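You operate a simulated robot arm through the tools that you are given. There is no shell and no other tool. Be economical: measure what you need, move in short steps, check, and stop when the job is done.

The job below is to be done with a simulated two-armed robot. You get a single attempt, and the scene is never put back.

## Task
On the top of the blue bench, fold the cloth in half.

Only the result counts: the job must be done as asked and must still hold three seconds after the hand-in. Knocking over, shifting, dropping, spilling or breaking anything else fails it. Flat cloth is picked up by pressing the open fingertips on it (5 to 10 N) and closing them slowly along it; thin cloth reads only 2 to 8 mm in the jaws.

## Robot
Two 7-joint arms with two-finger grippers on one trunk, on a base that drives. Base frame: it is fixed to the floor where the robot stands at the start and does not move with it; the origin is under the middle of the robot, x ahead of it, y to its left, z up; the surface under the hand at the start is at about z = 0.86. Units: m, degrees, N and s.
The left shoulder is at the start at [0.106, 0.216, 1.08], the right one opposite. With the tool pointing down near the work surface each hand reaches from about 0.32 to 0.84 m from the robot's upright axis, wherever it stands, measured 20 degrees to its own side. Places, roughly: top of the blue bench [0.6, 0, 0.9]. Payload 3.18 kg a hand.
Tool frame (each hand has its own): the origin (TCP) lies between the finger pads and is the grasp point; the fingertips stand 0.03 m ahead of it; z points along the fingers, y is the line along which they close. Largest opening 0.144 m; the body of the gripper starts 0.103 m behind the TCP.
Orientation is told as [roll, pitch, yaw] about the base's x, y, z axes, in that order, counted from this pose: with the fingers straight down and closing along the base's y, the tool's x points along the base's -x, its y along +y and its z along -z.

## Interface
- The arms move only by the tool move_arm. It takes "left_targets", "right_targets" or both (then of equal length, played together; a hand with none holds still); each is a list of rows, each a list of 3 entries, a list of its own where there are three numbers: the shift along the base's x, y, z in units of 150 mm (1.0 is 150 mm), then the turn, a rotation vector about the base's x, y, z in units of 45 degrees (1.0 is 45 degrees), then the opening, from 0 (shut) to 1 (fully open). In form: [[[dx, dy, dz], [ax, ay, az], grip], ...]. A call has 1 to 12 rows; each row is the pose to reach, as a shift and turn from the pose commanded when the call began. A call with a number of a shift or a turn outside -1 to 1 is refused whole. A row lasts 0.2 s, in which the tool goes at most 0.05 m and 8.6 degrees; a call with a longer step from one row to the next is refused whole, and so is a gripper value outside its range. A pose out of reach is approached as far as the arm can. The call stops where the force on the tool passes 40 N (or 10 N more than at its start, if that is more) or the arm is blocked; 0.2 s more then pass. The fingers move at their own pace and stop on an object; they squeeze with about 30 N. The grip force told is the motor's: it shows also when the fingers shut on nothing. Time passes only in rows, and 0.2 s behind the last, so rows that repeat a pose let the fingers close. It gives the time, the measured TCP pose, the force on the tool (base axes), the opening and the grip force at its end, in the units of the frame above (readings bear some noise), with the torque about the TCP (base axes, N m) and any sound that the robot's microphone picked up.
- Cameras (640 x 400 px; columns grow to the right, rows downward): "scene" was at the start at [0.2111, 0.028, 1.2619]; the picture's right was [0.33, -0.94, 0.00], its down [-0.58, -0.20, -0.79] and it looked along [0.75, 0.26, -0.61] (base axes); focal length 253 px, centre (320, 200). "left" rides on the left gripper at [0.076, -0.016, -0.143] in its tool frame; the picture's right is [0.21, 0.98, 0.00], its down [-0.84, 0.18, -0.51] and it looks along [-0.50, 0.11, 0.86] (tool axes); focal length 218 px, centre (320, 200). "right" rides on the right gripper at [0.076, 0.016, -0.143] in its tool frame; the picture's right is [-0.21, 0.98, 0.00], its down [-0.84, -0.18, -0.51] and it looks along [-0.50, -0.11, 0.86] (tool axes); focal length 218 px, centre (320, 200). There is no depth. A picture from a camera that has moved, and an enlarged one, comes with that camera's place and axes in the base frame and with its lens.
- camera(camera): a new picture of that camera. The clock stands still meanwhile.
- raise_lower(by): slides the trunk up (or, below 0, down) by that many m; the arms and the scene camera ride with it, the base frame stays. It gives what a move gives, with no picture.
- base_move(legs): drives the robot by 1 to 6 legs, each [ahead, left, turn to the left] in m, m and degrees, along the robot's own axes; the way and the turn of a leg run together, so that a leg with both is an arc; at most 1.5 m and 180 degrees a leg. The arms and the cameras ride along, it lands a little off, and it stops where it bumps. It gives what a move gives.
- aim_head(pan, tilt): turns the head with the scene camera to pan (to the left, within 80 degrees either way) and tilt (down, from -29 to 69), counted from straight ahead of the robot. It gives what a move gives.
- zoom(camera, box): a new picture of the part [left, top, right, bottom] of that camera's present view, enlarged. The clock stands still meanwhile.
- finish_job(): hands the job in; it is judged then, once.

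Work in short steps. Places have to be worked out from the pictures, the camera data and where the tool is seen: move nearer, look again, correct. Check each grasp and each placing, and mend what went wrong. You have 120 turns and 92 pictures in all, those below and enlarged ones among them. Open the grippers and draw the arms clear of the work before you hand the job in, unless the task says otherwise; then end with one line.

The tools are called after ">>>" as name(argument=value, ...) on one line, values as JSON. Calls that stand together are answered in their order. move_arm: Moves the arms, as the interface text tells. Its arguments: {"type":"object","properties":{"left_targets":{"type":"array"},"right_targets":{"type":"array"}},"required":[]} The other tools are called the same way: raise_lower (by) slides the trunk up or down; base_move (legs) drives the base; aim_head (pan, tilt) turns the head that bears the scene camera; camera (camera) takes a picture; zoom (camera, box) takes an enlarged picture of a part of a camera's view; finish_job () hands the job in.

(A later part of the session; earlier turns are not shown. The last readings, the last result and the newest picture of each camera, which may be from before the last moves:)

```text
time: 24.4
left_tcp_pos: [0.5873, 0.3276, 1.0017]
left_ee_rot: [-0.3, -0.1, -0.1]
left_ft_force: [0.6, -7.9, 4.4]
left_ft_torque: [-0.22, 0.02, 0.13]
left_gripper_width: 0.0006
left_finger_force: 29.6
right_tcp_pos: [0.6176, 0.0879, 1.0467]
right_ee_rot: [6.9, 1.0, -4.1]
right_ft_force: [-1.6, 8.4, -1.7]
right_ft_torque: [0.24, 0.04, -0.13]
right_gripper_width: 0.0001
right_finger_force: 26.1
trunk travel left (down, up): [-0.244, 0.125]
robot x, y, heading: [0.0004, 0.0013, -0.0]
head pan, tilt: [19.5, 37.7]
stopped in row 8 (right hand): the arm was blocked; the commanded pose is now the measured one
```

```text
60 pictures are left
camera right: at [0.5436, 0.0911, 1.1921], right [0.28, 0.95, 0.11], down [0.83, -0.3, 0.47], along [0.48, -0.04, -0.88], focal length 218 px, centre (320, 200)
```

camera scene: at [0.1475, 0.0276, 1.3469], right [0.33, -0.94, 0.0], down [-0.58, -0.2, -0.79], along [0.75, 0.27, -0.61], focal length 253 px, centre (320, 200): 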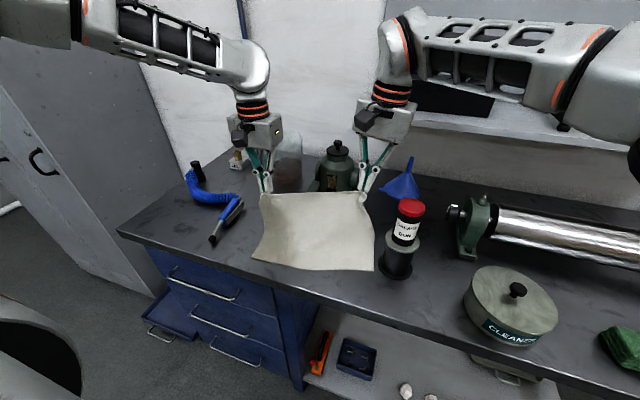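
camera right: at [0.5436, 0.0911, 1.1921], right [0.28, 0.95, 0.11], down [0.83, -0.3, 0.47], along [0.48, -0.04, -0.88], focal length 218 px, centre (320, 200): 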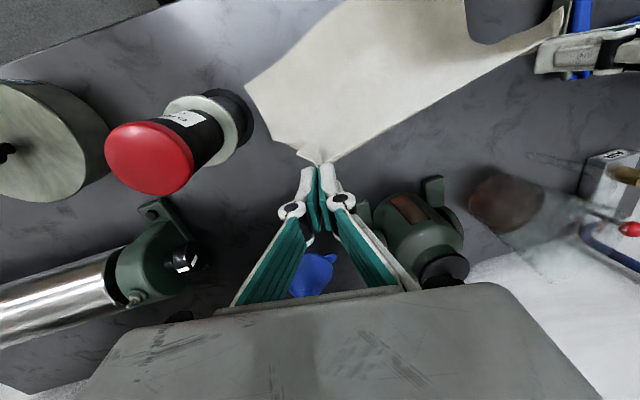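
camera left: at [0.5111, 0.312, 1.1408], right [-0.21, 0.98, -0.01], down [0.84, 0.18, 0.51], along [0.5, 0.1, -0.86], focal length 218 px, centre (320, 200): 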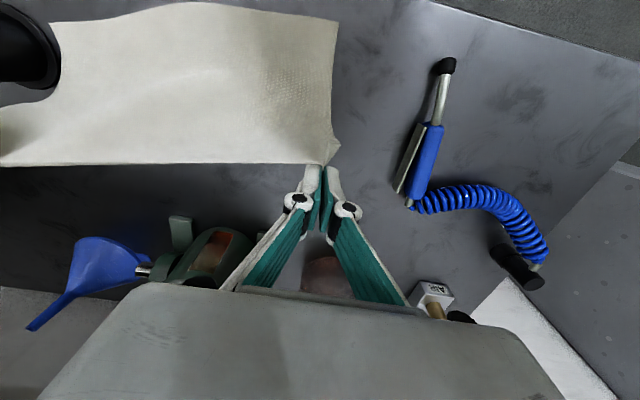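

The right arm hits its limit again near x≈.62 across its midline, so the robot stands too far right for this. I hang the cloth again near the robot with both hands shifted right; then I'll drive left a little.

>>> move_arm(left_targets=[[[-0.11, -0.09, 0.13], [0, 0, 0], 0], [[-0.22, -0.14, 0.26], [0, 0, 0], 0], [[-0.33, -0.19, 0.4], [0, 0, 0], 0], [[-0.45, -0.24, 0.55], [0, 0, 0], 0], [[-0.56, -0.29, 0.7], [0, 0, 0], 0], [[-0.67, -0.34, 0.82], [0, 0, 0], 0], [[-0.78, -0.38, 0.92], [0, 0, 0], 0], [[-0.78, -0.38, 0.92], [0, 0, 0], 0], [[-0.78, -0.38, 0.92], [0, 0, 0], 0]], right_targets=[[[-0.14, 0.0, 0.09], [-0.02, 0, 0.01], 0], [[-0.28, 0.0, 0.18], [-0.04, 0, 0.02], 0], [[-0.42, -0.05, 0.27], [-0.06, 0, 0.04], 0], [[-0.56, -0.1, 0.36], [-0.09, -0.01, 0.05], 0], [[-0.7, -0.15, 0.45], [-0.11, -0.01, 0.07], 0], [[-0.84, -0.2, 0.54], [-0.13, -0.02, 0.08], 0], [[-0.98, -0.25, 0.62], [-0.153, -0.02, 0.09], 0], [[-0.98, -0.25, 0.62], [-0.153, -0.02, 0.09], 0], [[-0.98, -0.25, 0.62], [-0.153, -0.02, 0.09], 0]])

>>> camera(camera="scene")

```text
time: 26.4
left_tcp_pos: [0.4688, 0.2725, 1.137]
left_ee_rot: [0.0, -0.2, -0.1]
left_ft_force: [-0.4, 0.1, 0.2]
left_ft_torque: [-0.03, -0.02, 0.02]
left_gripper_width: 0.0004
left_finger_force: 24.7
right_tcp_pos: [0.4658, 0.0525, 1.1412]
right_ee_rot: [-0.5, -0.3, 0.2]
right_ft_force: [0.0, -0.5, -2.0]
right_ft_torque: [-0.06, -0.05, -0.03]
right_gripper_width: 0.0007
right_finger_force: 27.0
trunk travel left (down, up): [-0.244, 0.125]
robot x, y, heading: [-0.0018, 0.0016, -0.1]
head pan, tilt: [19.5, 37.7]
```

```text
59 pictures are left
camera scene: at [0.1467, 0.0282, 1.347], right [0.33, -0.94, 0.0], down [-0.58, -0.2, -0.79], along [0.75, 0.26, -0.61], focal length 253 px, centre (320, 200)
```

scene: 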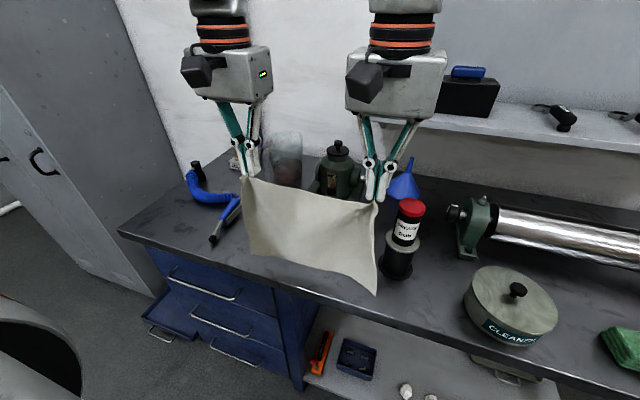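

The cloth hangs cleanly again. I drive 0.15 m to the left.

>>> base_move(legs=[[0, 0.15, 0]])

>>> camera(camera="scene")

```text
time: 28.3
left_tcp_pos: [0.4695, 0.4279, 1.136]
left_ee_rot: [-0.1, -0.1, 0.1]
left_ft_force: [0.0, -0.6, 0.4]
left_ft_torque: [-0.04, 0.03, 0.0]
left_gripper_width: 0.0023
left_finger_force: 36.6
right_tcp_pos: [0.4669, 0.2062, 1.1406]
right_ee_rot: [-0.5, -0.3, 0.3]
right_ft_force: [0.2, 0.2, -0.2]
right_ft_torque: [-0.05, -0.04, -0.01]
right_gripper_width: 0.0002
right_finger_force: 26.3
trunk travel left (down, up): [-0.244, 0.125]
robot x, y, heading: [-0.0011, 0.1514, -0.0]
head pan, tilt: [19.5, 37.7]
```

```text
58 pictures are left
camera scene: at [0.1468, 0.1814, 1.347], right [0.34, -0.94, 0.0], down [-0.58, -0.21, -0.79], along [0.75, 0.27, -0.61], focal length 253 px, centre (320, 200)
```

scene: 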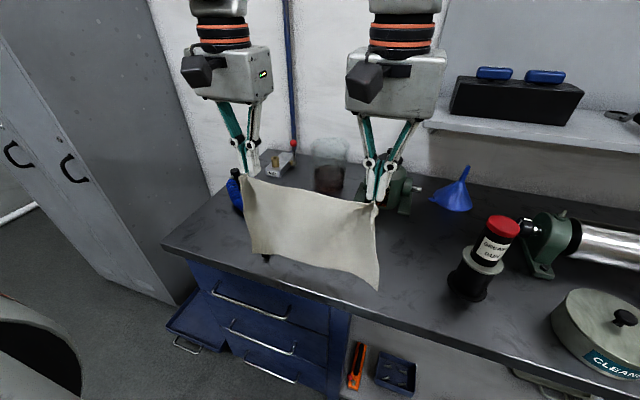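

The drive went cleanly. I shift both hands 0.11 m right, so the cloth is over the clear part between the nozzle tool and the grease gun.

>>> move_arm(left_targets=[[[0, -0.15, 0], [0, 0, 0], 0], [[0, -0.3, 0], [0, 0, 0], 0], [[0, -0.45, 0], [0, 0, 0], 0], [[0, -0.6, 0], [0, 0, 0], 0], [[0, -0.74, 0], [0, 0, 0], 0], [[0, -0.74, 0], [0, 0, 0], 0], [[0, -0.74, 0], [0, 0, 0], 0]], right_targets=[[[0, -0.15, 0], [0, 0, 0], 0], [[0, -0.3, 0], [0, 0, 0], 0], [[0, -0.45, 0], [0, 0, 0], 0], [[0, -0.6, 0], [0, 0, 0], 0], [[0, -0.74, 0], [0.01, 0, 0], 0], [[0, -0.74, 0], [0.01, 0, 0], 0], [[0, -0.74, 0], [0.01, 0, 0], 0]])

>>> camera(camera="scene")

```text
time: 29.9
left_tcp_pos: [0.4697, 0.3172, 1.1358]
left_ee_rot: [-0.2, -0.2, 0.2]
left_ft_force: [-0.2, -0.3, 0.9]
left_ft_torque: [0.0, 0.05, -0.01]
left_gripper_width: 0.0022
left_finger_force: 25.3
right_tcp_pos: [0.4691, 0.0949, 1.1396]
right_ee_rot: [0.0, -0.5, 0.4]
right_ft_force: [0.9, -0.2, -1.2]
right_ft_torque: [0.02, -0.01, -0.02]
right_gripper_width: 0.0035
right_finger_force: 37.2
trunk travel left (down, up): [-0.244, 0.125]
robot x, y, heading: [0.002, 0.1506, 0.1]
head pan, tilt: [19.5, 37.7]
```

```text
57 pictures are left
camera scene: at [0.1471, 0.1806, 1.3469], right [0.34, -0.94, 0.0], down [-0.58, -0.21, -0.79], along [0.74, 0.27, -0.61], focal length 253 px, centre (320, 200)
```

scene: 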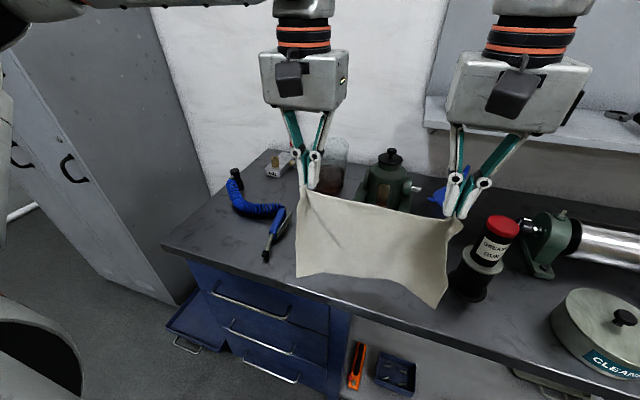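

Positions are level and clear. I lay the lower half down again, going forward and down a bit less far.

>>> move_arm(left_targets=[[[0.1, 0, -0.15], [0, 0, 0], 0], [[0.2, 0, -0.31], [0, 0, 0], 0], [[0.3, 0, -0.45], [0, 0, 0], 0], [[0.4, 0, -0.58], [0, 0, 0], 0], [[0.5, 0, -0.71], [0, 0, 0], 0], [[0.6, 0, -0.85], [0, 0, 0], 0], [[0.67, 0, -0.95], [0, 0, 0], 0], [[0.67, 0, -0.95], [0, 0, 0], 0]], right_targets=[[[0.1, 0, -0.15], [0, 0, 0], 0], [[0.2, 0, -0.31], [0, 0, 0], 0], [[0.3, 0, -0.45], [0, 0, 0], 0], [[0.4, 0, -0.58], [0, 0, 0], 0], [[0.5, 0, -0.71], [0, 0, 0], 0], [[0.6, 0, -0.85], [0, 0, 0], 0], [[0.67, 0, -0.97], [0, 0, 0], 0], [[0.67, 0, -0.97], [0, 0, 0], 0]])

>>> camera(camera="scene")

>>> camera(camera="left")

>>> camera(camera="right")

```text
time: 31.7
left_tcp_pos: [0.5571, 0.3333, 1.0054]
left_ee_rot: [-0.3, -0.2, 0.3]
left_ft_force: [1.2, -9.7, 0.4]
left_ft_torque: [-0.3, 0.02, 0.13]
left_gripper_width: 0.0011
left_finger_force: 25.3
left hand out of reach, approached as far as the arm can: row 4, 5, 6, 7, 8
right_tcp_pos: [0.5678, 0.0955, 0.993]
right_ee_rot: [0.0, -0.5, 0.4]
right_ft_force: [-1.7, 8.3, 0.4]
right_ft_torque: [0.25, 0.03, -0.1]
right_gripper_width: 0.0021
right_finger_force: 35.1
trunk travel left (down, up): [-0.244, 0.125]
robot x, y, heading: [0.0025, 0.1498, 0.0]
head pan, tilt: [19.5, 37.7]
```

```text
56 pictures are left
camera scene: at [0.1469, 0.1812, 1.347], right [0.34, -0.94, 0.0], down [-0.58, -0.21, -0.79], along [0.74, 0.27, -0.61], focal length 253 px, centre (320, 200)
```

scene: 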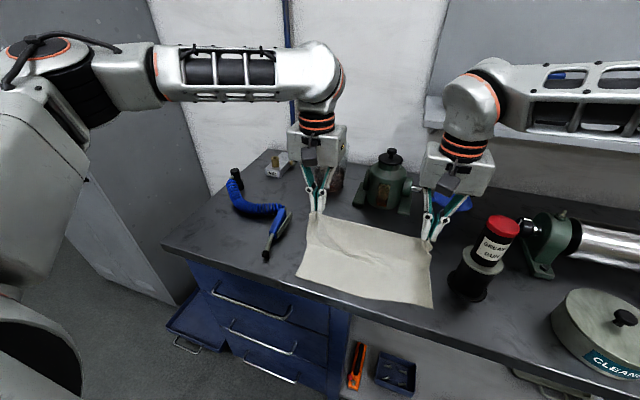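

```text
55 pictures are left
camera left: at [0.48, 0.318, 1.1457], right [-0.21, 0.98, -0.01], down [0.84, 0.19, 0.51], along [0.5, 0.1, -0.86], focal length 218 px, centre (320, 200)
```

left: 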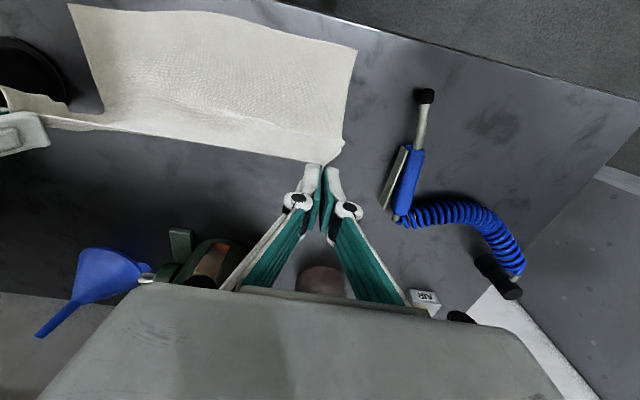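

```text
54 pictures are left
camera right: at [0.491, 0.1092, 1.1346], right [0.2, 0.98, 0.0], down [0.84, -0.17, 0.51], along [0.5, -0.1, -0.86], focal length 218 px, centre (320, 200)
```

right: 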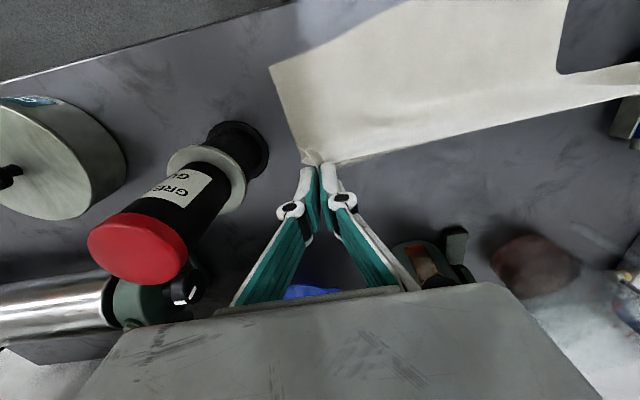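

The lower half is laid nicely with its edge toward the robot: left corner about (.45,.347), right corner about (.48,.057), and the hands are above the fold line. The left arm is near a limit, so I start the return arc in a short step and check.

>>> move_arm(left_targets=[[[-0.07, -0.02, -0.03], [0, 0, 0], 0], [[-0.147, -0.04, -0.067], [0, 0, 0], 0], [[-0.23, -0.06, -0.1], [0, 0, 0], 0], [[-0.313, -0.073, -0.147], [0, 0, 0], 0], [[-0.453, -0.1, -0.26], [0, 0, 0], 0], [[-0.453, -0.1, -0.26], [0, 0, 0], 0]], right_targets=[[[-0.03, 0, 0], [0, 0, 0], 0], [[-0.053, 0, 0.01], [0, 0, 0], 0], [[-0.12, 0, -0.02], [0, 0, 0], 0], [[-0.187, -0.01, -0.053], [0, 0, 0], 0], [[-0.353, -0.02, -0.167], [0, 0, 0], 0], [[-0.353, -0.02, -0.167], [0, 0, 0], 0]])

>>> camera(camera="scene")

>>> camera(camera="left")

>>> camera(camera="right")

```text
time: 33.1
left_tcp_pos: [0.4896, 0.315, 0.9641]
left_ee_rot: [-0.1, -0.1, 0.1]
left_ft_force: [0.5, 0.6, 1.0]
left_ft_torque: [0.06, -0.02, 0.03]
left_gripper_width: 0.0003
left_finger_force: 26.0
right_tcp_pos: [0.5157, 0.0934, 0.9715]
right_ee_rot: [-0.1, -0.4, 0.2]
right_ft_force: [0.4, -0.8, 0.4]
right_ft_torque: [0.0, -0.01, 0.0]
right_gripper_width: 0.0011
right_finger_force: 33.4
trunk travel left (down, up): [-0.244, 0.125]
robot x, y, heading: [0.001, 0.1516, -0.0]
head pan, tilt: [19.5, 37.7]
```

```text
53 pictures are left
camera scene: at [0.1468, 0.1812, 1.347], right [0.34, -0.94, 0.0], down [-0.58, -0.21, -0.79], along [0.75, 0.27, -0.61], focal length 253 px, centre (320, 200)
```

scene: 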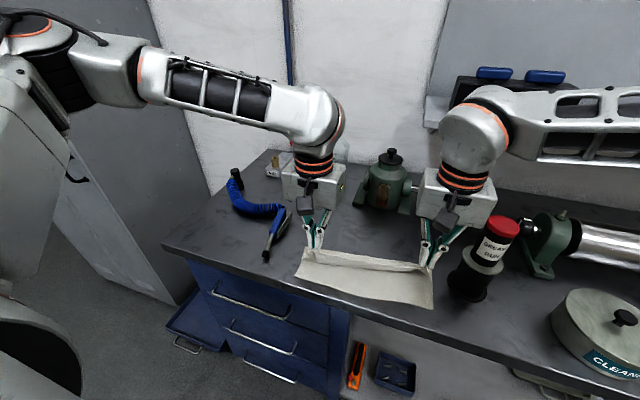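

```text
52 pictures are left
camera left: at [0.4117, 0.2987, 1.1045], right [-0.21, 0.98, 0.0], down [0.84, 0.18, 0.51], along [0.5, 0.11, -0.86], focal length 218 px, centre (320, 200)
```

left: 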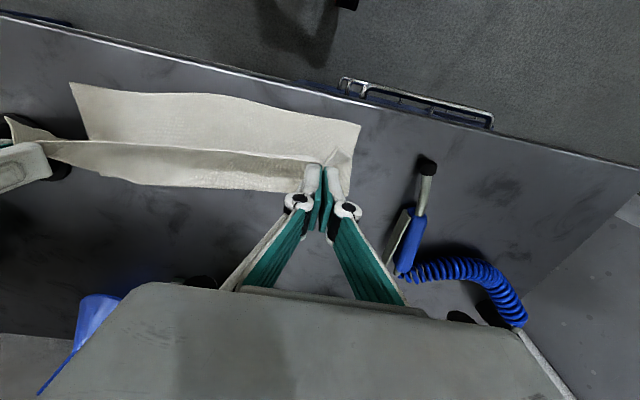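

```text
51 pictures are left
camera right: at [0.4375, 0.1073, 1.113], right [0.2, 0.98, 0.0], down [0.84, -0.18, 0.51], along [0.5, -0.1, -0.86], focal length 218 px, centre (320, 200)
```

right: 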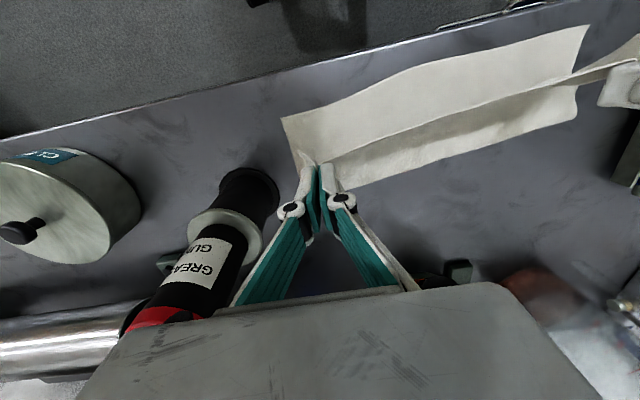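

The fold is going as planned. I complete the arc, lowering the held edge onto the bottom edge at left TCP (.471,.312,.90) and right TCP (.492,.097,.90).

>>> move_arm(left_targets=[[[-0.06, -0.01, -0.06], [0, 0, 0], 0], [[-0.1, -0.01, -0.127], [0, 0, 0], 0], [[-0.12, -0.02, -0.21], [0, 0, 0], 0], [[-0.127, -0.02, -0.29], [0, 0, 0], 0], [[-0.125, -0.02, -0.36], [0, 0, 0], 0], [[-0.123, -0.02, -0.427], [0, 0, 0], 0], [[-0.123, -0.02, -0.427], [0, 0, 0], 0]], right_targets=[[[-0.06, 0.01, -0.07], [0, 0, 0], 0], [[-0.1, 0.01, -0.14], [0, 0, 0], 0], [[-0.14, 0.02, -0.22], [0, 0, 0], 0], [[-0.157, 0.02, -0.31], [0, 0, 0], 0], [[-0.157, 0.025, -0.4], [0, 0, 0], 0], [[-0.157, 0.025, -0.477], [0, 0, 0], 0], [[-0.157, 0.025, -0.477], [0, 0, 0], 0]])

>>> camera(camera="scene")

>>> camera(camera="left")

>>> camera(camera="right")

```text
time: 34.7
left_tcp_pos: [0.4702, 0.3134, 0.9005]
left_ee_rot: [-0.1, -0.2, 0.2]
left_ft_force: [0.7, 0.2, -0.2]
left_ft_torque: [-0.02, -0.02, -0.03]
left_gripper_width: 0.0031
left_finger_force: 26.0
right_tcp_pos: [0.491, 0.0953, 0.9004]
right_ee_rot: [-0.1, -0.4, 0.4]
right_ft_force: [0.4, 0.6, -0.7]
right_ft_torque: [-0.02, -0.03, 0.02]
right_gripper_width: 0.0014
right_finger_force: 27.6
trunk travel left (down, up): [-0.244, 0.125]
robot x, y, heading: [-0.0023, 0.1524, -0.3]
head pan, tilt: [19.5, 37.7]
```

```text
50 pictures are left
camera scene: at [0.1465, 0.181, 1.3471], right [0.34, -0.94, 0.0], down [-0.58, -0.21, -0.79], along [0.75, 0.27, -0.61], focal length 253 px, centre (320, 200)
```

scene: 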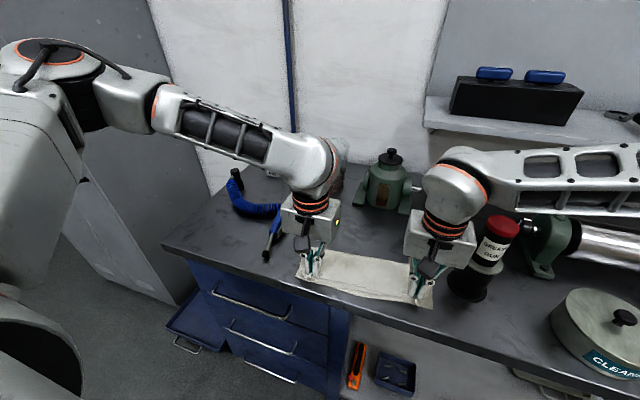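

```text
49 pictures are left
camera left: at [0.3938, 0.2983, 1.0413], right [-0.21, 0.98, 0.0], down [0.84, 0.18, 0.51], along [0.5, 0.11, -0.86], focal length 218 px, centre (320, 200)
```

left: 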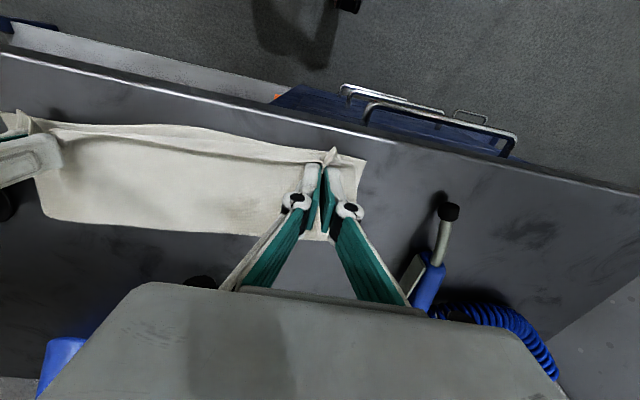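

```text
48 pictures are left
camera right: at [0.4138, 0.1112, 1.042], right [0.2, 0.98, 0.0], down [0.84, -0.18, 0.51], along [0.5, -0.1, -0.86], focal length 218 px, centre (320, 200)
```

right: 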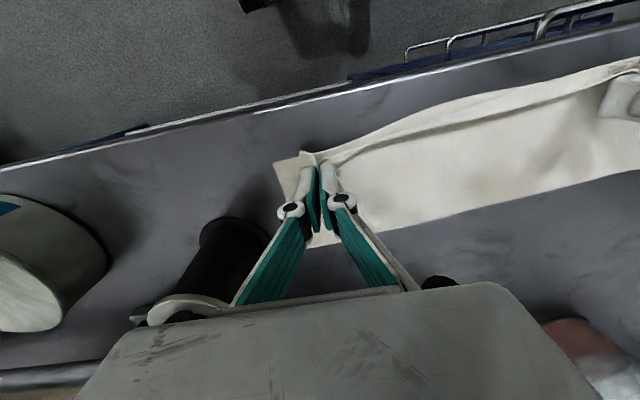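

The top edge is almost on the bottom edge. I zoom in to judge the offset before releasing.

>>> zoom(camera="left", box=[140, 100, 400, 262])

>>> zoom(camera="right", box=[240, 90, 500, 252])

```text
2.46 times, centred on (270, 181) of left
camera zoom: at [0.3938, 0.2983, 1.0413], right [-0.21, 0.98, 0.0], down [0.84, 0.18, 0.51], along [0.5, 0.11, -0.86], focal length 537 px, centre (443, 247)
```

zoom: 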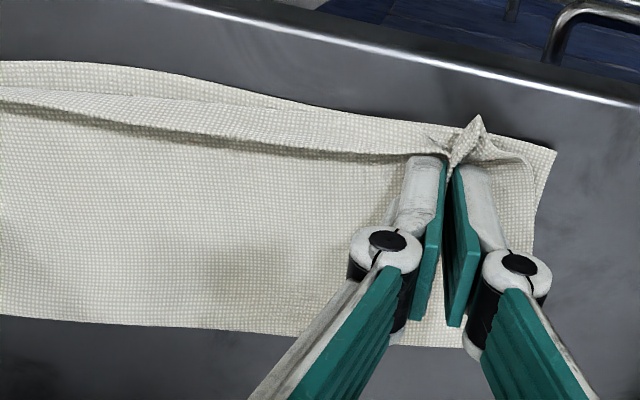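

```text
2.46 times, centred on (370, 171) of right
camera zoom: at [0.4138, 0.1112, 1.042], right [0.2, 0.98, 0.0], down [0.84, -0.18, 0.51], along [0.5, -0.1, -0.86], focal length 537 px, centre (197, 271)
```

zoom: 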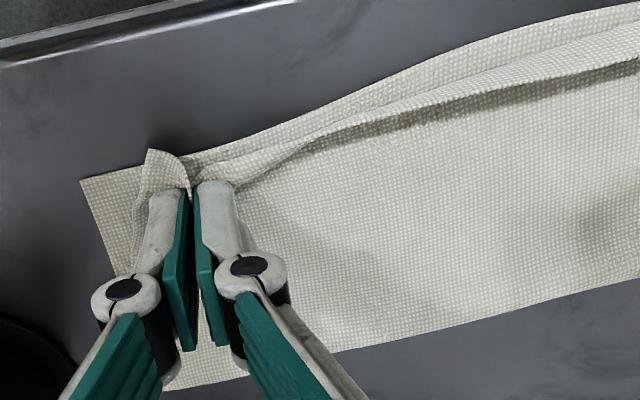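

The lips line up with the bottom edge at both ends. I open both grippers partly, then lift straight up.

>>> move_arm(left_targets=[[[0, 0, -0.02], [0, 0, 0], 0.0], [[0, 0, -0.02], [0, 0, 0], 0.06], [[0, 0, -0.02], [0, 0, 0], 0.12], [[0, 0, -0.02], [0, 0, 0], 0.18], [[0, 0, -0.01], [0, 0, 0], 0.22], [[0, 0, 0.1], [0, 0, 0], 0.22], [[0, 0, 0.3], [0, 0, 0], 0.22], [[0, 0, 0.6], [0, 0, 0], 0.22]], right_targets=[[[0, 0, -0.02], [0, 0, 0], 0.0], [[0, 0, -0.02], [0, 0, 0], 0.06], [[0, 0, -0.02], [0, 0, 0], 0.12], [[0, 0, -0.02], [0, 0, 0], 0.18], [[0, 0, -0.01], [0, 0, 0], 0.22], [[0, 0, 0.1], [0, 0, 0], 0.22], [[0, 0, 0.3], [0, 0, 0], 0.22], [[0, 0, 0.6], [0, 0, 0], 0.22]])

>>> camera(camera="left")

>>> camera(camera="right")

>>> camera(camera="scene")

```text
time: 36.5
left_tcp_pos: [0.4688, 0.3121, 0.9918]
left_ee_rot: [-0.1, -0.2, 0.1]
left_ft_force: [-0.2, -0.2, 0.6]
left_ft_torque: [-0.05, -0.06, -0.02]
left_gripper_width: 0.0314
left_finger_force: 0.1
right_tcp_pos: [0.4893, 0.0951, 0.9914]
right_ee_rot: [0.0, -0.5, 0.3]
right_ft_force: [-0.1, 0.4, 0.7]
right_ft_torque: [-0.01, -0.07, 0.02]
right_gripper_width: 0.0316
right_finger_force: 0.1
trunk travel left (down, up): [-0.244, 0.125]
robot x, y, heading: [0.0006, 0.1504, 0.0]
head pan, tilt: [19.5, 37.7]
```

```text
45 pictures are left
camera left: at [0.3916, 0.2953, 1.1319], right [-0.21, 0.98, 0.0], down [0.84, 0.18, 0.51], along [0.5, 0.11, -0.86], focal length 218 px, centre (320, 200)
```

left: 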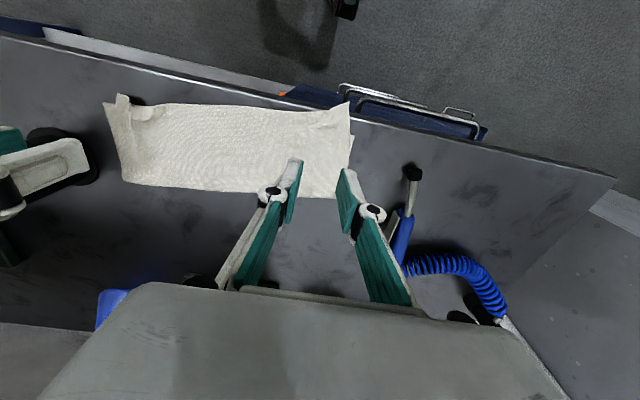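

```text
44 pictures are left
camera right: at [0.4118, 0.1098, 1.1343], right [0.2, 0.98, 0.0], down [0.84, -0.17, 0.51], along [0.5, -0.1, -0.86], focal length 218 px, centre (320, 200)
```

right: 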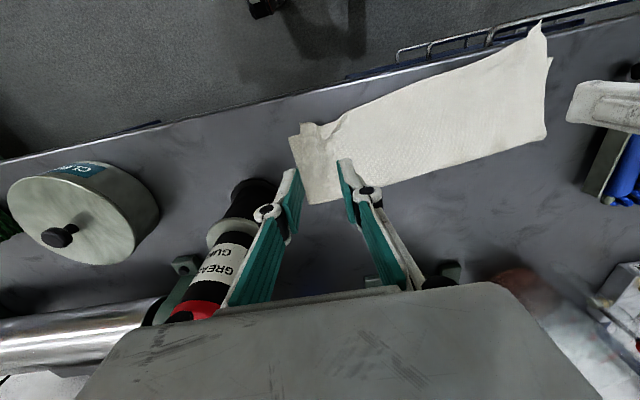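

```text
43 pictures are left
camera scene: at [0.1446, 0.1809, 1.3475], right [0.34, -0.94, 0.0], down [-0.57, -0.21, -0.79], along [0.75, 0.27, -0.61], focal length 253 px, centre (320, 200)
```

scene: 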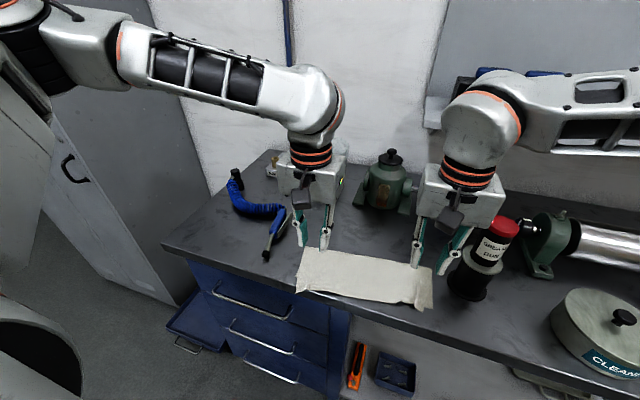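

The cloth is folded with the edges nearly matching. I lift the hands further clear and look closely.

>>> move_arm(left_targets=[[[0, 0.05, 0.2], [0, 0, 0], 0.3], [[0, 0.2, 0.4], [0, 0, 0], 0.5], [[0, 0.4, 0.6], [0, 0, 0], 0.7], [[0, 0.6, 0.6], [0, 0, 0], 0.7], [[0, 0.8, 0.6], [0, 0, 0], 0.7]], right_targets=[[[-0.05, 0, 0.25], [0, 0, 0], 0.22], [[-0.1, 0, 0.5], [0, 0, 0], 0.22], [[-0.12, -0.2, 0.75], [0, 0, 0], 0.22], [[-0.12, -0.45, 0.85], [0, 0, 0], 0.3], [[-0.12, -0.7, 0.85], [0, 0, 0], 0.3]])

>>> zoom(camera="scene", box=[260, 220, 468, 350])

>>> camera(camera="right")

>>> camera(camera="left")

```text
time: 37.7
left_tcp_pos: [0.4693, 0.4308, 1.0806]
left_ee_rot: [-0.2, -0.2, 0.1]
left_ft_force: [0.2, 0.1, 0.4]
left_ft_torque: [-0.01, -0.01, 0.01]
left_gripper_width: 0.1008
left_finger_force: 0.1
right_tcp_pos: [0.4723, -0.0098, 1.1186]
right_ee_rot: [0.0, -0.4, 0.3]
right_ft_force: [-0.1, -1.7, 0.3]
right_ft_torque: [0.02, 0.02, 0.02]
right_gripper_width: 0.0434
right_finger_force: 0.0
trunk travel left (down, up): [-0.244, 0.125]
robot x, y, heading: [-0.002, 0.1527, 0.2]
head pan, tilt: [19.5, 37.7]
```

```text
3.08 times, centred on (364, 285) of scene
camera zoom: at [0.1458, 0.1802, 1.3471], right [0.34, -0.94, 0.0], down [-0.57, -0.21, -0.79], along [0.75, 0.27, -0.61], focal length 777 px, centre (185, -62)
```

zoom: 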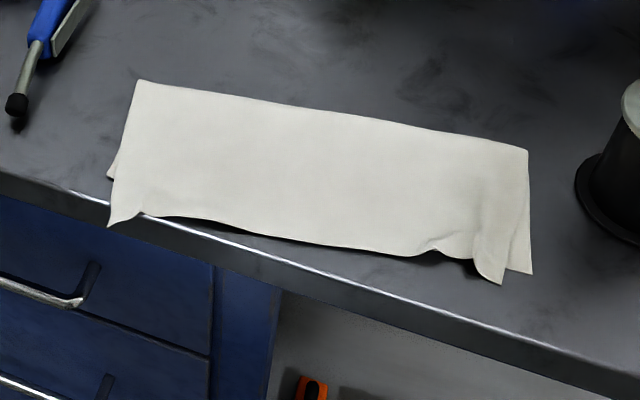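

```text
41 pictures are left
camera right: at [0.3941, 0.0039, 1.2605], right [0.2, 0.98, 0.0], down [0.84, -0.18, 0.51], along [0.5, -0.1, -0.86], focal length 218 px, centre (320, 200)
```

right: 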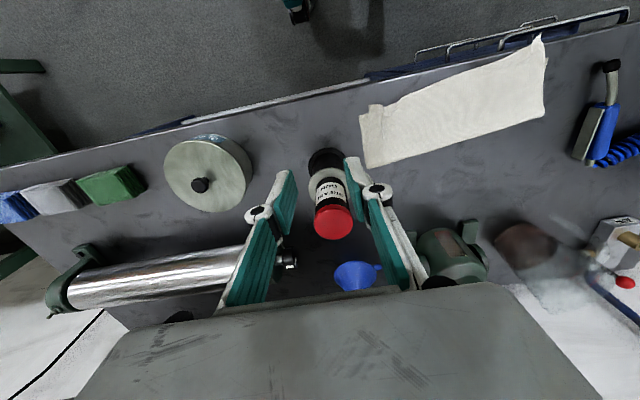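

```text
40 pictures are left
camera left: at [0.3916, 0.4145, 1.221], right [-0.21, 0.98, 0.0], down [0.84, 0.18, 0.51], along [0.5, 0.11, -0.86], focal length 218 px, centre (320, 200)
```

left: 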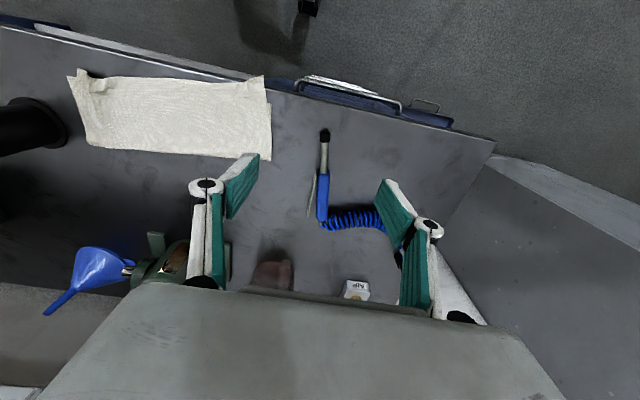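

The fold looks good, but the top layer overshoots the bottom edge by about 2–3 cm at the left corner and 1.5 cm at the right. I look closer before deciding on a correction.

>>> zoom(camera="left", box=[190, 50, 318, 130])

>>> zoom(camera="right", box=[350, 20, 574, 160])

>>> zoom(camera="scene", box=[284, 270, 364, 320])

```text
5.00 times, centred on (254, 90) of left
camera zoom: at [0.3916, 0.4145, 1.221], right [-0.21, 0.98, 0.0], down [0.84, 0.18, 0.51], along [0.5, 0.11, -0.86], focal length 1091 px, centre (650, 750)
```

zoom: 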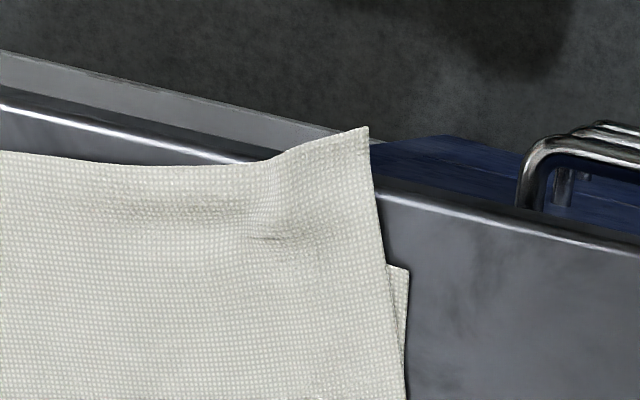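

```text
2.86 times, centred on (462, 90) of right
camera zoom: at [0.3941, 0.0039, 1.2605], right [0.2, 0.98, 0.0], down [0.84, -0.18, 0.51], along [0.5, -0.1, -0.86], focal length 624 px, centre (-86, 514)
```

zoom: 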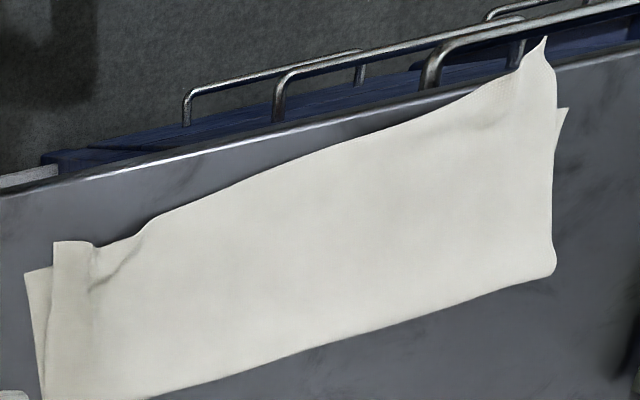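

```text
8.00 times, centred on (324, 295) of scene
camera zoom: at [0.1458, 0.1802, 1.3471], right [0.34, -0.94, 0.0], down [-0.57, -0.21, -0.79], along [0.75, 0.27, -0.61], focal length 2021 px, centre (288, -560)
```

zoom: 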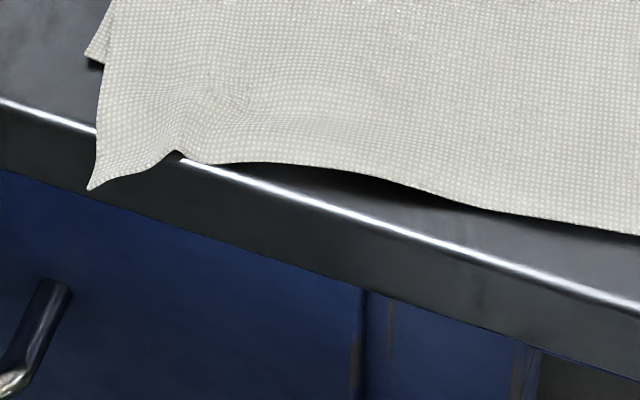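

The left top corner overhangs by about 3 cm, slightly past the bench rim, and there the strip at x .43–.455 is top layer only. I pinch that strip with the left hand and re-lay it 3.5 cm further in; first I move above it at (.443,.312).

>>> move_arm(left_targets=[[[-0.05, -0.2, 0], [0, 0, 0], 0.5], [[-0.1, -0.45, 0], [0, 0, 0], 0.35], [[-0.175, -0.7, -0.1], [0, 0, 0], 0.35], [[-0.175, -0.79, -0.35], [0, 0, 0], 0.35], [[-0.175, -0.79, -0.6], [0, 0, 0], 0.35], [[-0.175, -0.79, -0.85], [0, 0, 0], 0.35], [[-0.175, -0.79, -1.0], [0, 0, 0], 0.35], [[-0.175, -0.79, -1.0], [0, 0, 0], 0.35]])

>>> zoom(camera="left", box=[200, 80, 440, 230])

```text
time: 39.5
left_tcp_pos: [0.4446, 0.3151, 0.9307]
left_ee_rot: [-0.1, -0.1, 0.2]
left_ft_force: [1.5, -0.3, 0.4]
left_ft_torque: [-0.02, -0.01, 0.03]
left_gripper_width: 0.0503
left_finger_force: 0.1
right_tcp_pos: [0.4726, -0.0099, 1.1178]
right_ee_rot: [-0.1, -0.4, 0.3]
right_ft_force: [0.4, 0.3, 0.9]
right_ft_torque: [-0.02, -0.02, -0.02]
right_gripper_width: 0.0434
right_finger_force: 0.2
trunk travel left (down, up): [-0.244, 0.125]
robot x, y, heading: [-0.0024, 0.1533, -0.0]
head pan, tilt: [19.5, 37.7]
```

```text
2.67 times, centred on (320, 155) of left
camera zoom: at [0.3676, 0.2988, 1.0705], right [-0.21, 0.98, 0.0], down [0.84, 0.18, 0.51], along [0.5, 0.11, -0.86], focal length 582 px, centre (320, 320)
```

zoom: 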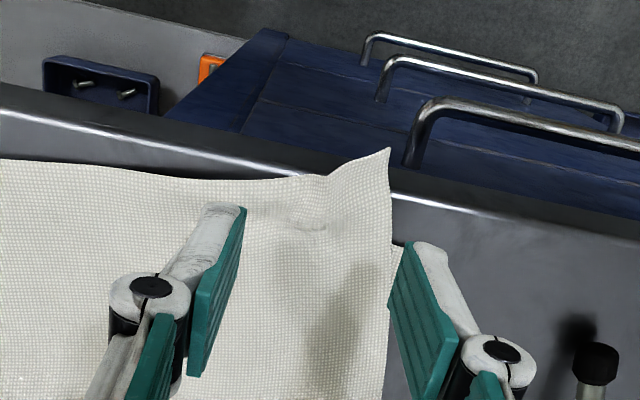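

The outer finger would land off the cloth, so I shift 9 mm inward and descend to just above the surface.

>>> move_arm(left_targets=[[[-0.01, -0.06, -0.08], [0, 0, 0], 0.33], [[-0.01, -0.06, -0.17], [0, 0, 0], 0.33], [[-0.01, -0.06, -0.24], [0, 0, 0], 0.33], [[-0.01, -0.06, -0.24], [0, 0, 0], 0.33]])

>>> zoom(camera="left", box=[200, 80, 440, 230])

```text
time: 40.5
left_tcp_pos: [0.4429, 0.3068, 0.895]
left_ee_rot: [-0.1, -0.1, 0.3]
left_ft_force: [-0.2, 0.3, 0.3]
left_ft_torque: [-0.01, -0.01, 0.0]
left_gripper_width: 0.0471
left_finger_force: 0.0
right_tcp_pos: [0.4723, -0.0101, 1.1196]
right_ee_rot: [0.0, -0.4, 0.4]
right_ft_force: [-0.2, -0.1, 0.3]
right_ft_torque: [0.0, -0.04, -0.01]
right_gripper_width: 0.0431
right_finger_force: 0.1
trunk travel left (down, up): [-0.244, 0.125]
robot x, y, heading: [-0.0011, 0.153, -0.0]
head pan, tilt: [19.5, 37.7]
```

```text
2.67 times, centred on (320, 155) of left
camera zoom: at [0.3661, 0.2911, 1.0339], right [-0.21, 0.98, 0.0], down [0.84, 0.18, 0.51], along [0.5, 0.11, -0.86], focal length 582 px, centre (320, 320)
```

zoom: 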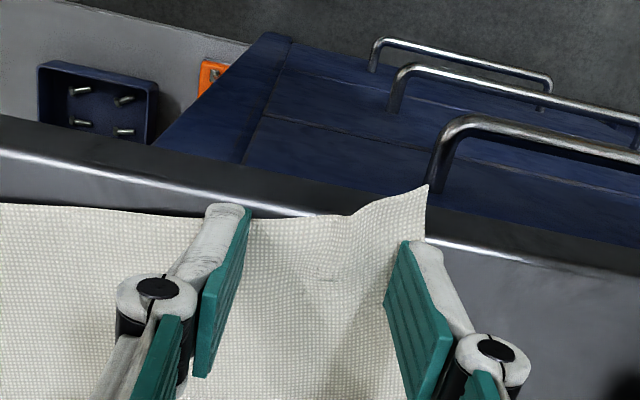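

Both fingertips are over the top layer near its edge with the bump between them. I press gently.

>>> move_arm(left_targets=[[[0, 0, -0.015], [0, 0, 0], 0.33], [[0, 0, -0.03], [0, 0, 0], 0.33], [[0, 0, -0.03], [0, 0, 0], 0.33]])

```text
time: 41.3
left_tcp_pos: [0.4443, 0.3071, 0.8909]
left_ee_rot: [-0.3, -0.3, 0.1]
left_ft_force: [2.4, -1.2, 17.7]
left_ft_torque: [-0.14, -0.23, 0.06]
left_gripper_width: 0.0506
left_finger_force: 0.0
right_tcp_pos: [0.4715, -0.01, 1.1193]
right_ee_rot: [0.0, -0.5, 0.2]
right_ft_force: [-0.4, -0.6, 0.2]
right_ft_torque: [0.0, -0.01, -0.02]
right_gripper_width: 0.0433
right_finger_force: 0.1
trunk travel left (down, up): [-0.244, 0.125]
robot x, y, heading: [0.0006, 0.152, 0.0]
head pan, tilt: [19.5, 37.7]
```

Contact is at 17 N, similar to the grasp that worked. I ease off slightly and close slowly.

>>> move_arm(left_targets=[[[0, 0, 0.005], [0, 0, 0], 0.29], [[0, 0, 0.005], [0, 0, 0], 0.25], [[0, 0, 0.003], [0, 0, 0], 0.21], [[0, 0, 0.002], [0, 0, 0], 0.17], [[0, 0, 0.0], [0, 0, 0], 0.13], [[0, 0, 0.0], [0, 0, 0], 0.09], [[0, 0, 0], [0, 0, 0], 0.05], [[0, 0, 0], [0, 0, 0], 0.01], [[0, 0, 0], [0, 0, 0], 0], [[0, 0, 0], [0, 0, 0], 0]])

>>> zoom(camera="left", box=[200, 80, 440, 230])

```text
time: 43.5
left_tcp_pos: [0.4433, 0.3089, 0.8887]
left_ee_rot: [-0.3, -0.2, 0.1]
left_ft_force: [1.2, 0.0, 7.8]
left_ft_torque: [-0.01, 0.01, -0.04]
left_gripper_width: 0.0035
left_finger_force: 24.9
right_tcp_pos: [0.4726, -0.0106, 1.1186]
right_ee_rot: [-0.1, -0.4, 0.4]
right_ft_force: [-0.3, -0.5, -0.3]
right_ft_torque: [-0.02, 0.0, -0.02]
right_gripper_width: 0.043
right_finger_force: 0.1
trunk travel left (down, up): [-0.244, 0.125]
robot x, y, heading: [-0.0013, 0.155, 0.1]
head pan, tilt: [19.5, 37.7]
```

```text
2.67 times, centred on (320, 155) of left
camera zoom: at [0.3651, 0.2921, 1.0295], right [-0.21, 0.98, 0.0], down [0.84, 0.18, 0.51], along [0.5, 0.1, -0.86], focal length 582 px, centre (320, 320)
```

zoom: 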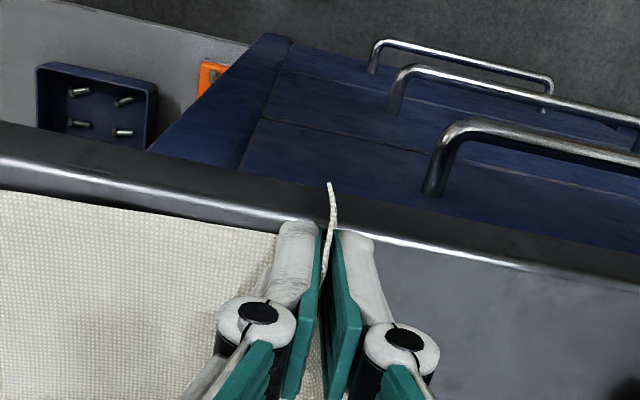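

The top corner is pinched (3.5 mm). I lift and carry it inward to re-form the fold, then check.

>>> move_arm(left_targets=[[[0.05, 0, 0.11], [0, 0, 0], 0], [[0.13, 0.03, 0.22], [0, 0, 0], 0], [[0.21, 0.07, 0.31], [0, 0, 0], 0], [[0.3, 0.09, 0.38], [0, 0, 0], 0], [[0.37, 0.1, 0.43], [0, 0, 0], 0], [[0.48, 0.113, 0.47], [0, 0, 0], 0], [[0.48, 0.113, 0.47], [0, 0, 0], 0]])

>>> zoom(camera="scene", box=[260, 220, 468, 350])

>>> camera(camera="left")

```text
time: 45.1
left_tcp_pos: [0.5142, 0.3254, 0.9619]
left_ee_rot: [-0.1, -0.1, 0.3]
left_ft_force: [0.2, -0.7, 8.1]
left_ft_torque: [-0.12, -0.01, 0.02]
left_gripper_width: 0.0005
left_finger_force: 24.8
right_tcp_pos: [0.4724, -0.0102, 1.1172]
right_ee_rot: [0.0, -0.4, 0.3]
right_ft_force: [0.5, 0.4, -0.4]
right_ft_torque: [0.0, 0.0, 0.0]
right_gripper_width: 0.0429
right_finger_force: 0.0
trunk travel left (down, up): [-0.244, 0.125]
robot x, y, heading: [-0.004, 0.155, -0.1]
head pan, tilt: [19.5, 37.7]
```

```text
3.08 times, centred on (364, 285) of scene
camera zoom: at [0.1465, 0.1809, 1.347], right [0.34, -0.94, 0.0], down [-0.58, -0.21, -0.79], along [0.75, 0.27, -0.61], focal length 777 px, centre (185, -62)
```

zoom: 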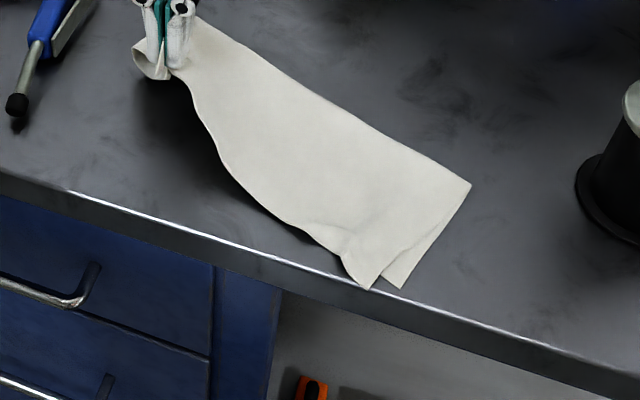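

```text
32 pictures are left
camera left: at [0.4372, 0.3091, 1.1024], right [-0.21, 0.98, 0.0], down [0.84, 0.18, 0.51], along [0.5, 0.11, -0.86], focal length 218 px, centre (320, 200)
```

left: 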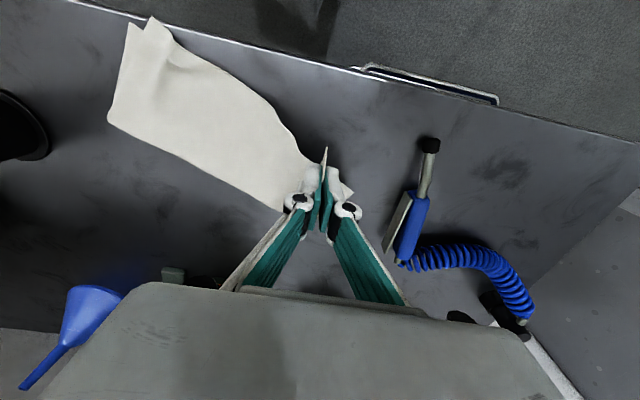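

The pinch caught both layers, so the whole folded strip was lifted at its left end. I set it down gently, slightly taut, release it and look at its state.

>>> move_arm(left_targets=[[[0, 0.03, -0.1], [0, 0, 0], 0], [[-0.03, 0.06, -0.2], [0, 0, 0], 0], [[-0.06, 0.08, -0.32], [0, 0, 0], 0], [[-0.06, 0.08, -0.43], [0, 0, 0], 0], [[-0.06, 0.08, -0.44], [0, 0, 0], 0.08], [[-0.06, 0.08, -0.44], [0, 0, 0], 0.16], [[-0.06, 0.08, -0.4], [0, 0, 0], 0.22], [[-0.06, 0.08, -0.2], [0, 0, 0], 0.22], [[-0.06, 0.08, 0.1], [0, 0, 0], 0.22], [[-0.06, 0.08, 0.4], [0, 0, 0], 0.22], [[-0.06, 0.3, 0.6], [0, 0, 0], 0.22], [[-0.06, 0.6, 0.6], [0, 0, 0], 0.22]])

>>> zoom(camera="scene", box=[260, 220, 468, 350])

>>> camera(camera="left")

```text
time: 47.7
left_tcp_pos: [0.5043, 0.416, 1.054]
left_ee_rot: [-0.1, -0.1, 0.4]
left_ft_force: [-0.2, 0.0, 0.8]
left_ft_torque: [-0.06, -0.02, 0.0]
left_gripper_width: 0.0321
left_finger_force: 0.0
right_tcp_pos: [0.4724, -0.0081, 1.119]
right_ee_rot: [-0.1, -0.4, 0.4]
right_ft_force: [-0.4, 1.0, -0.1]
right_ft_torque: [-0.04, -0.04, 0.02]
right_gripper_width: 0.0433
right_finger_force: 0.3
trunk travel left (down, up): [-0.244, 0.125]
robot x, y, heading: [-0.0041, 0.1508, -0.1]
head pan, tilt: [19.5, 37.7]
```

```text
3.08 times, centred on (364, 285) of scene
camera zoom: at [0.1467, 0.1822, 1.3469], right [0.34, -0.94, 0.0], down [-0.58, -0.21, -0.79], along [0.75, 0.27, -0.61], focal length 777 px, centre (185, -62)
```

zoom: 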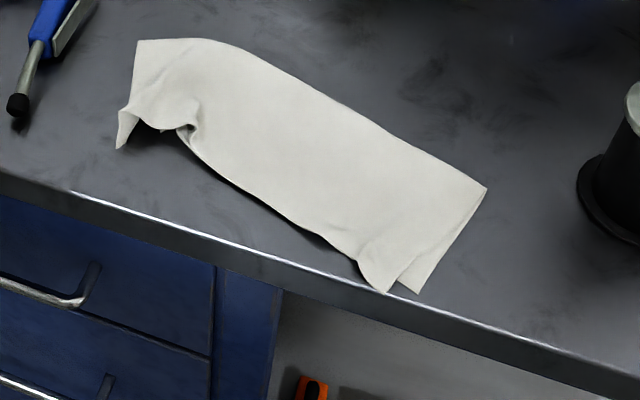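

```text
30 pictures are left
camera left: at [0.4272, 0.3995, 1.1937], right [-0.21, 0.98, 0.0], down [0.84, 0.18, 0.51], along [0.5, 0.1, -0.86], focal length 218 px, centre (320, 200)
```

left: 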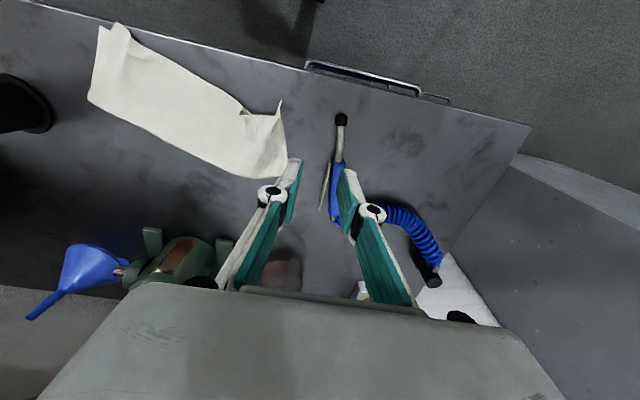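

The cloth is still folded but the left end is crumpled. I look closer at that end.

>>> zoom(camera="left", box=[180, 70, 340, 190])

>>> zoom(camera="scene", box=[284, 225, 364, 275])

```text
3.33 times, centred on (260, 130) of left
camera zoom: at [0.4272, 0.3995, 1.1937], right [-0.21, 0.98, 0.0], down [0.84, 0.18, 0.51], along [0.5, 0.1, -0.86], focal length 728 px, centre (520, 433)
```

zoom: 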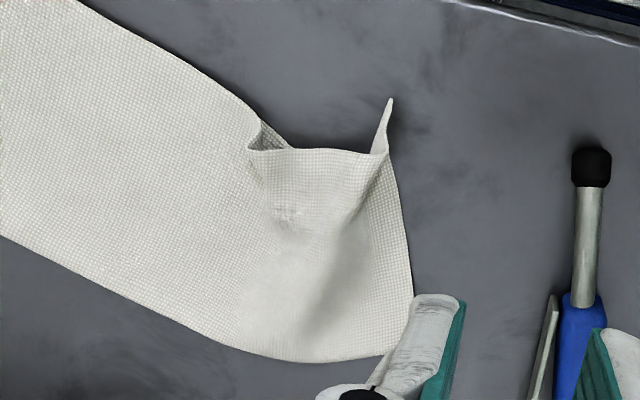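

```text
8.00 times, centred on (324, 250) of scene
camera zoom: at [0.1467, 0.1822, 1.3469], right [0.34, -0.94, 0.0], down [-0.58, -0.21, -0.79], along [0.75, 0.27, -0.61], focal length 2021 px, centre (288, -200)
```

zoom: 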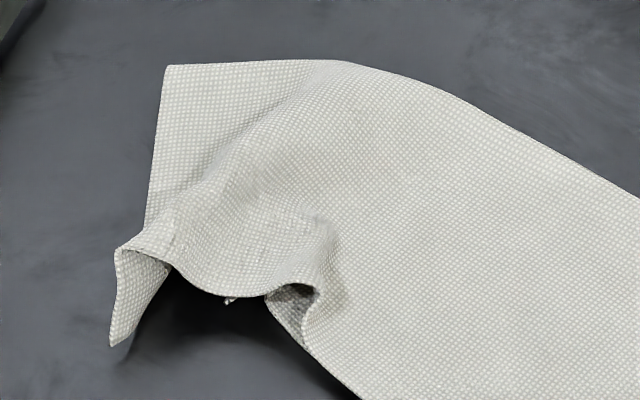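

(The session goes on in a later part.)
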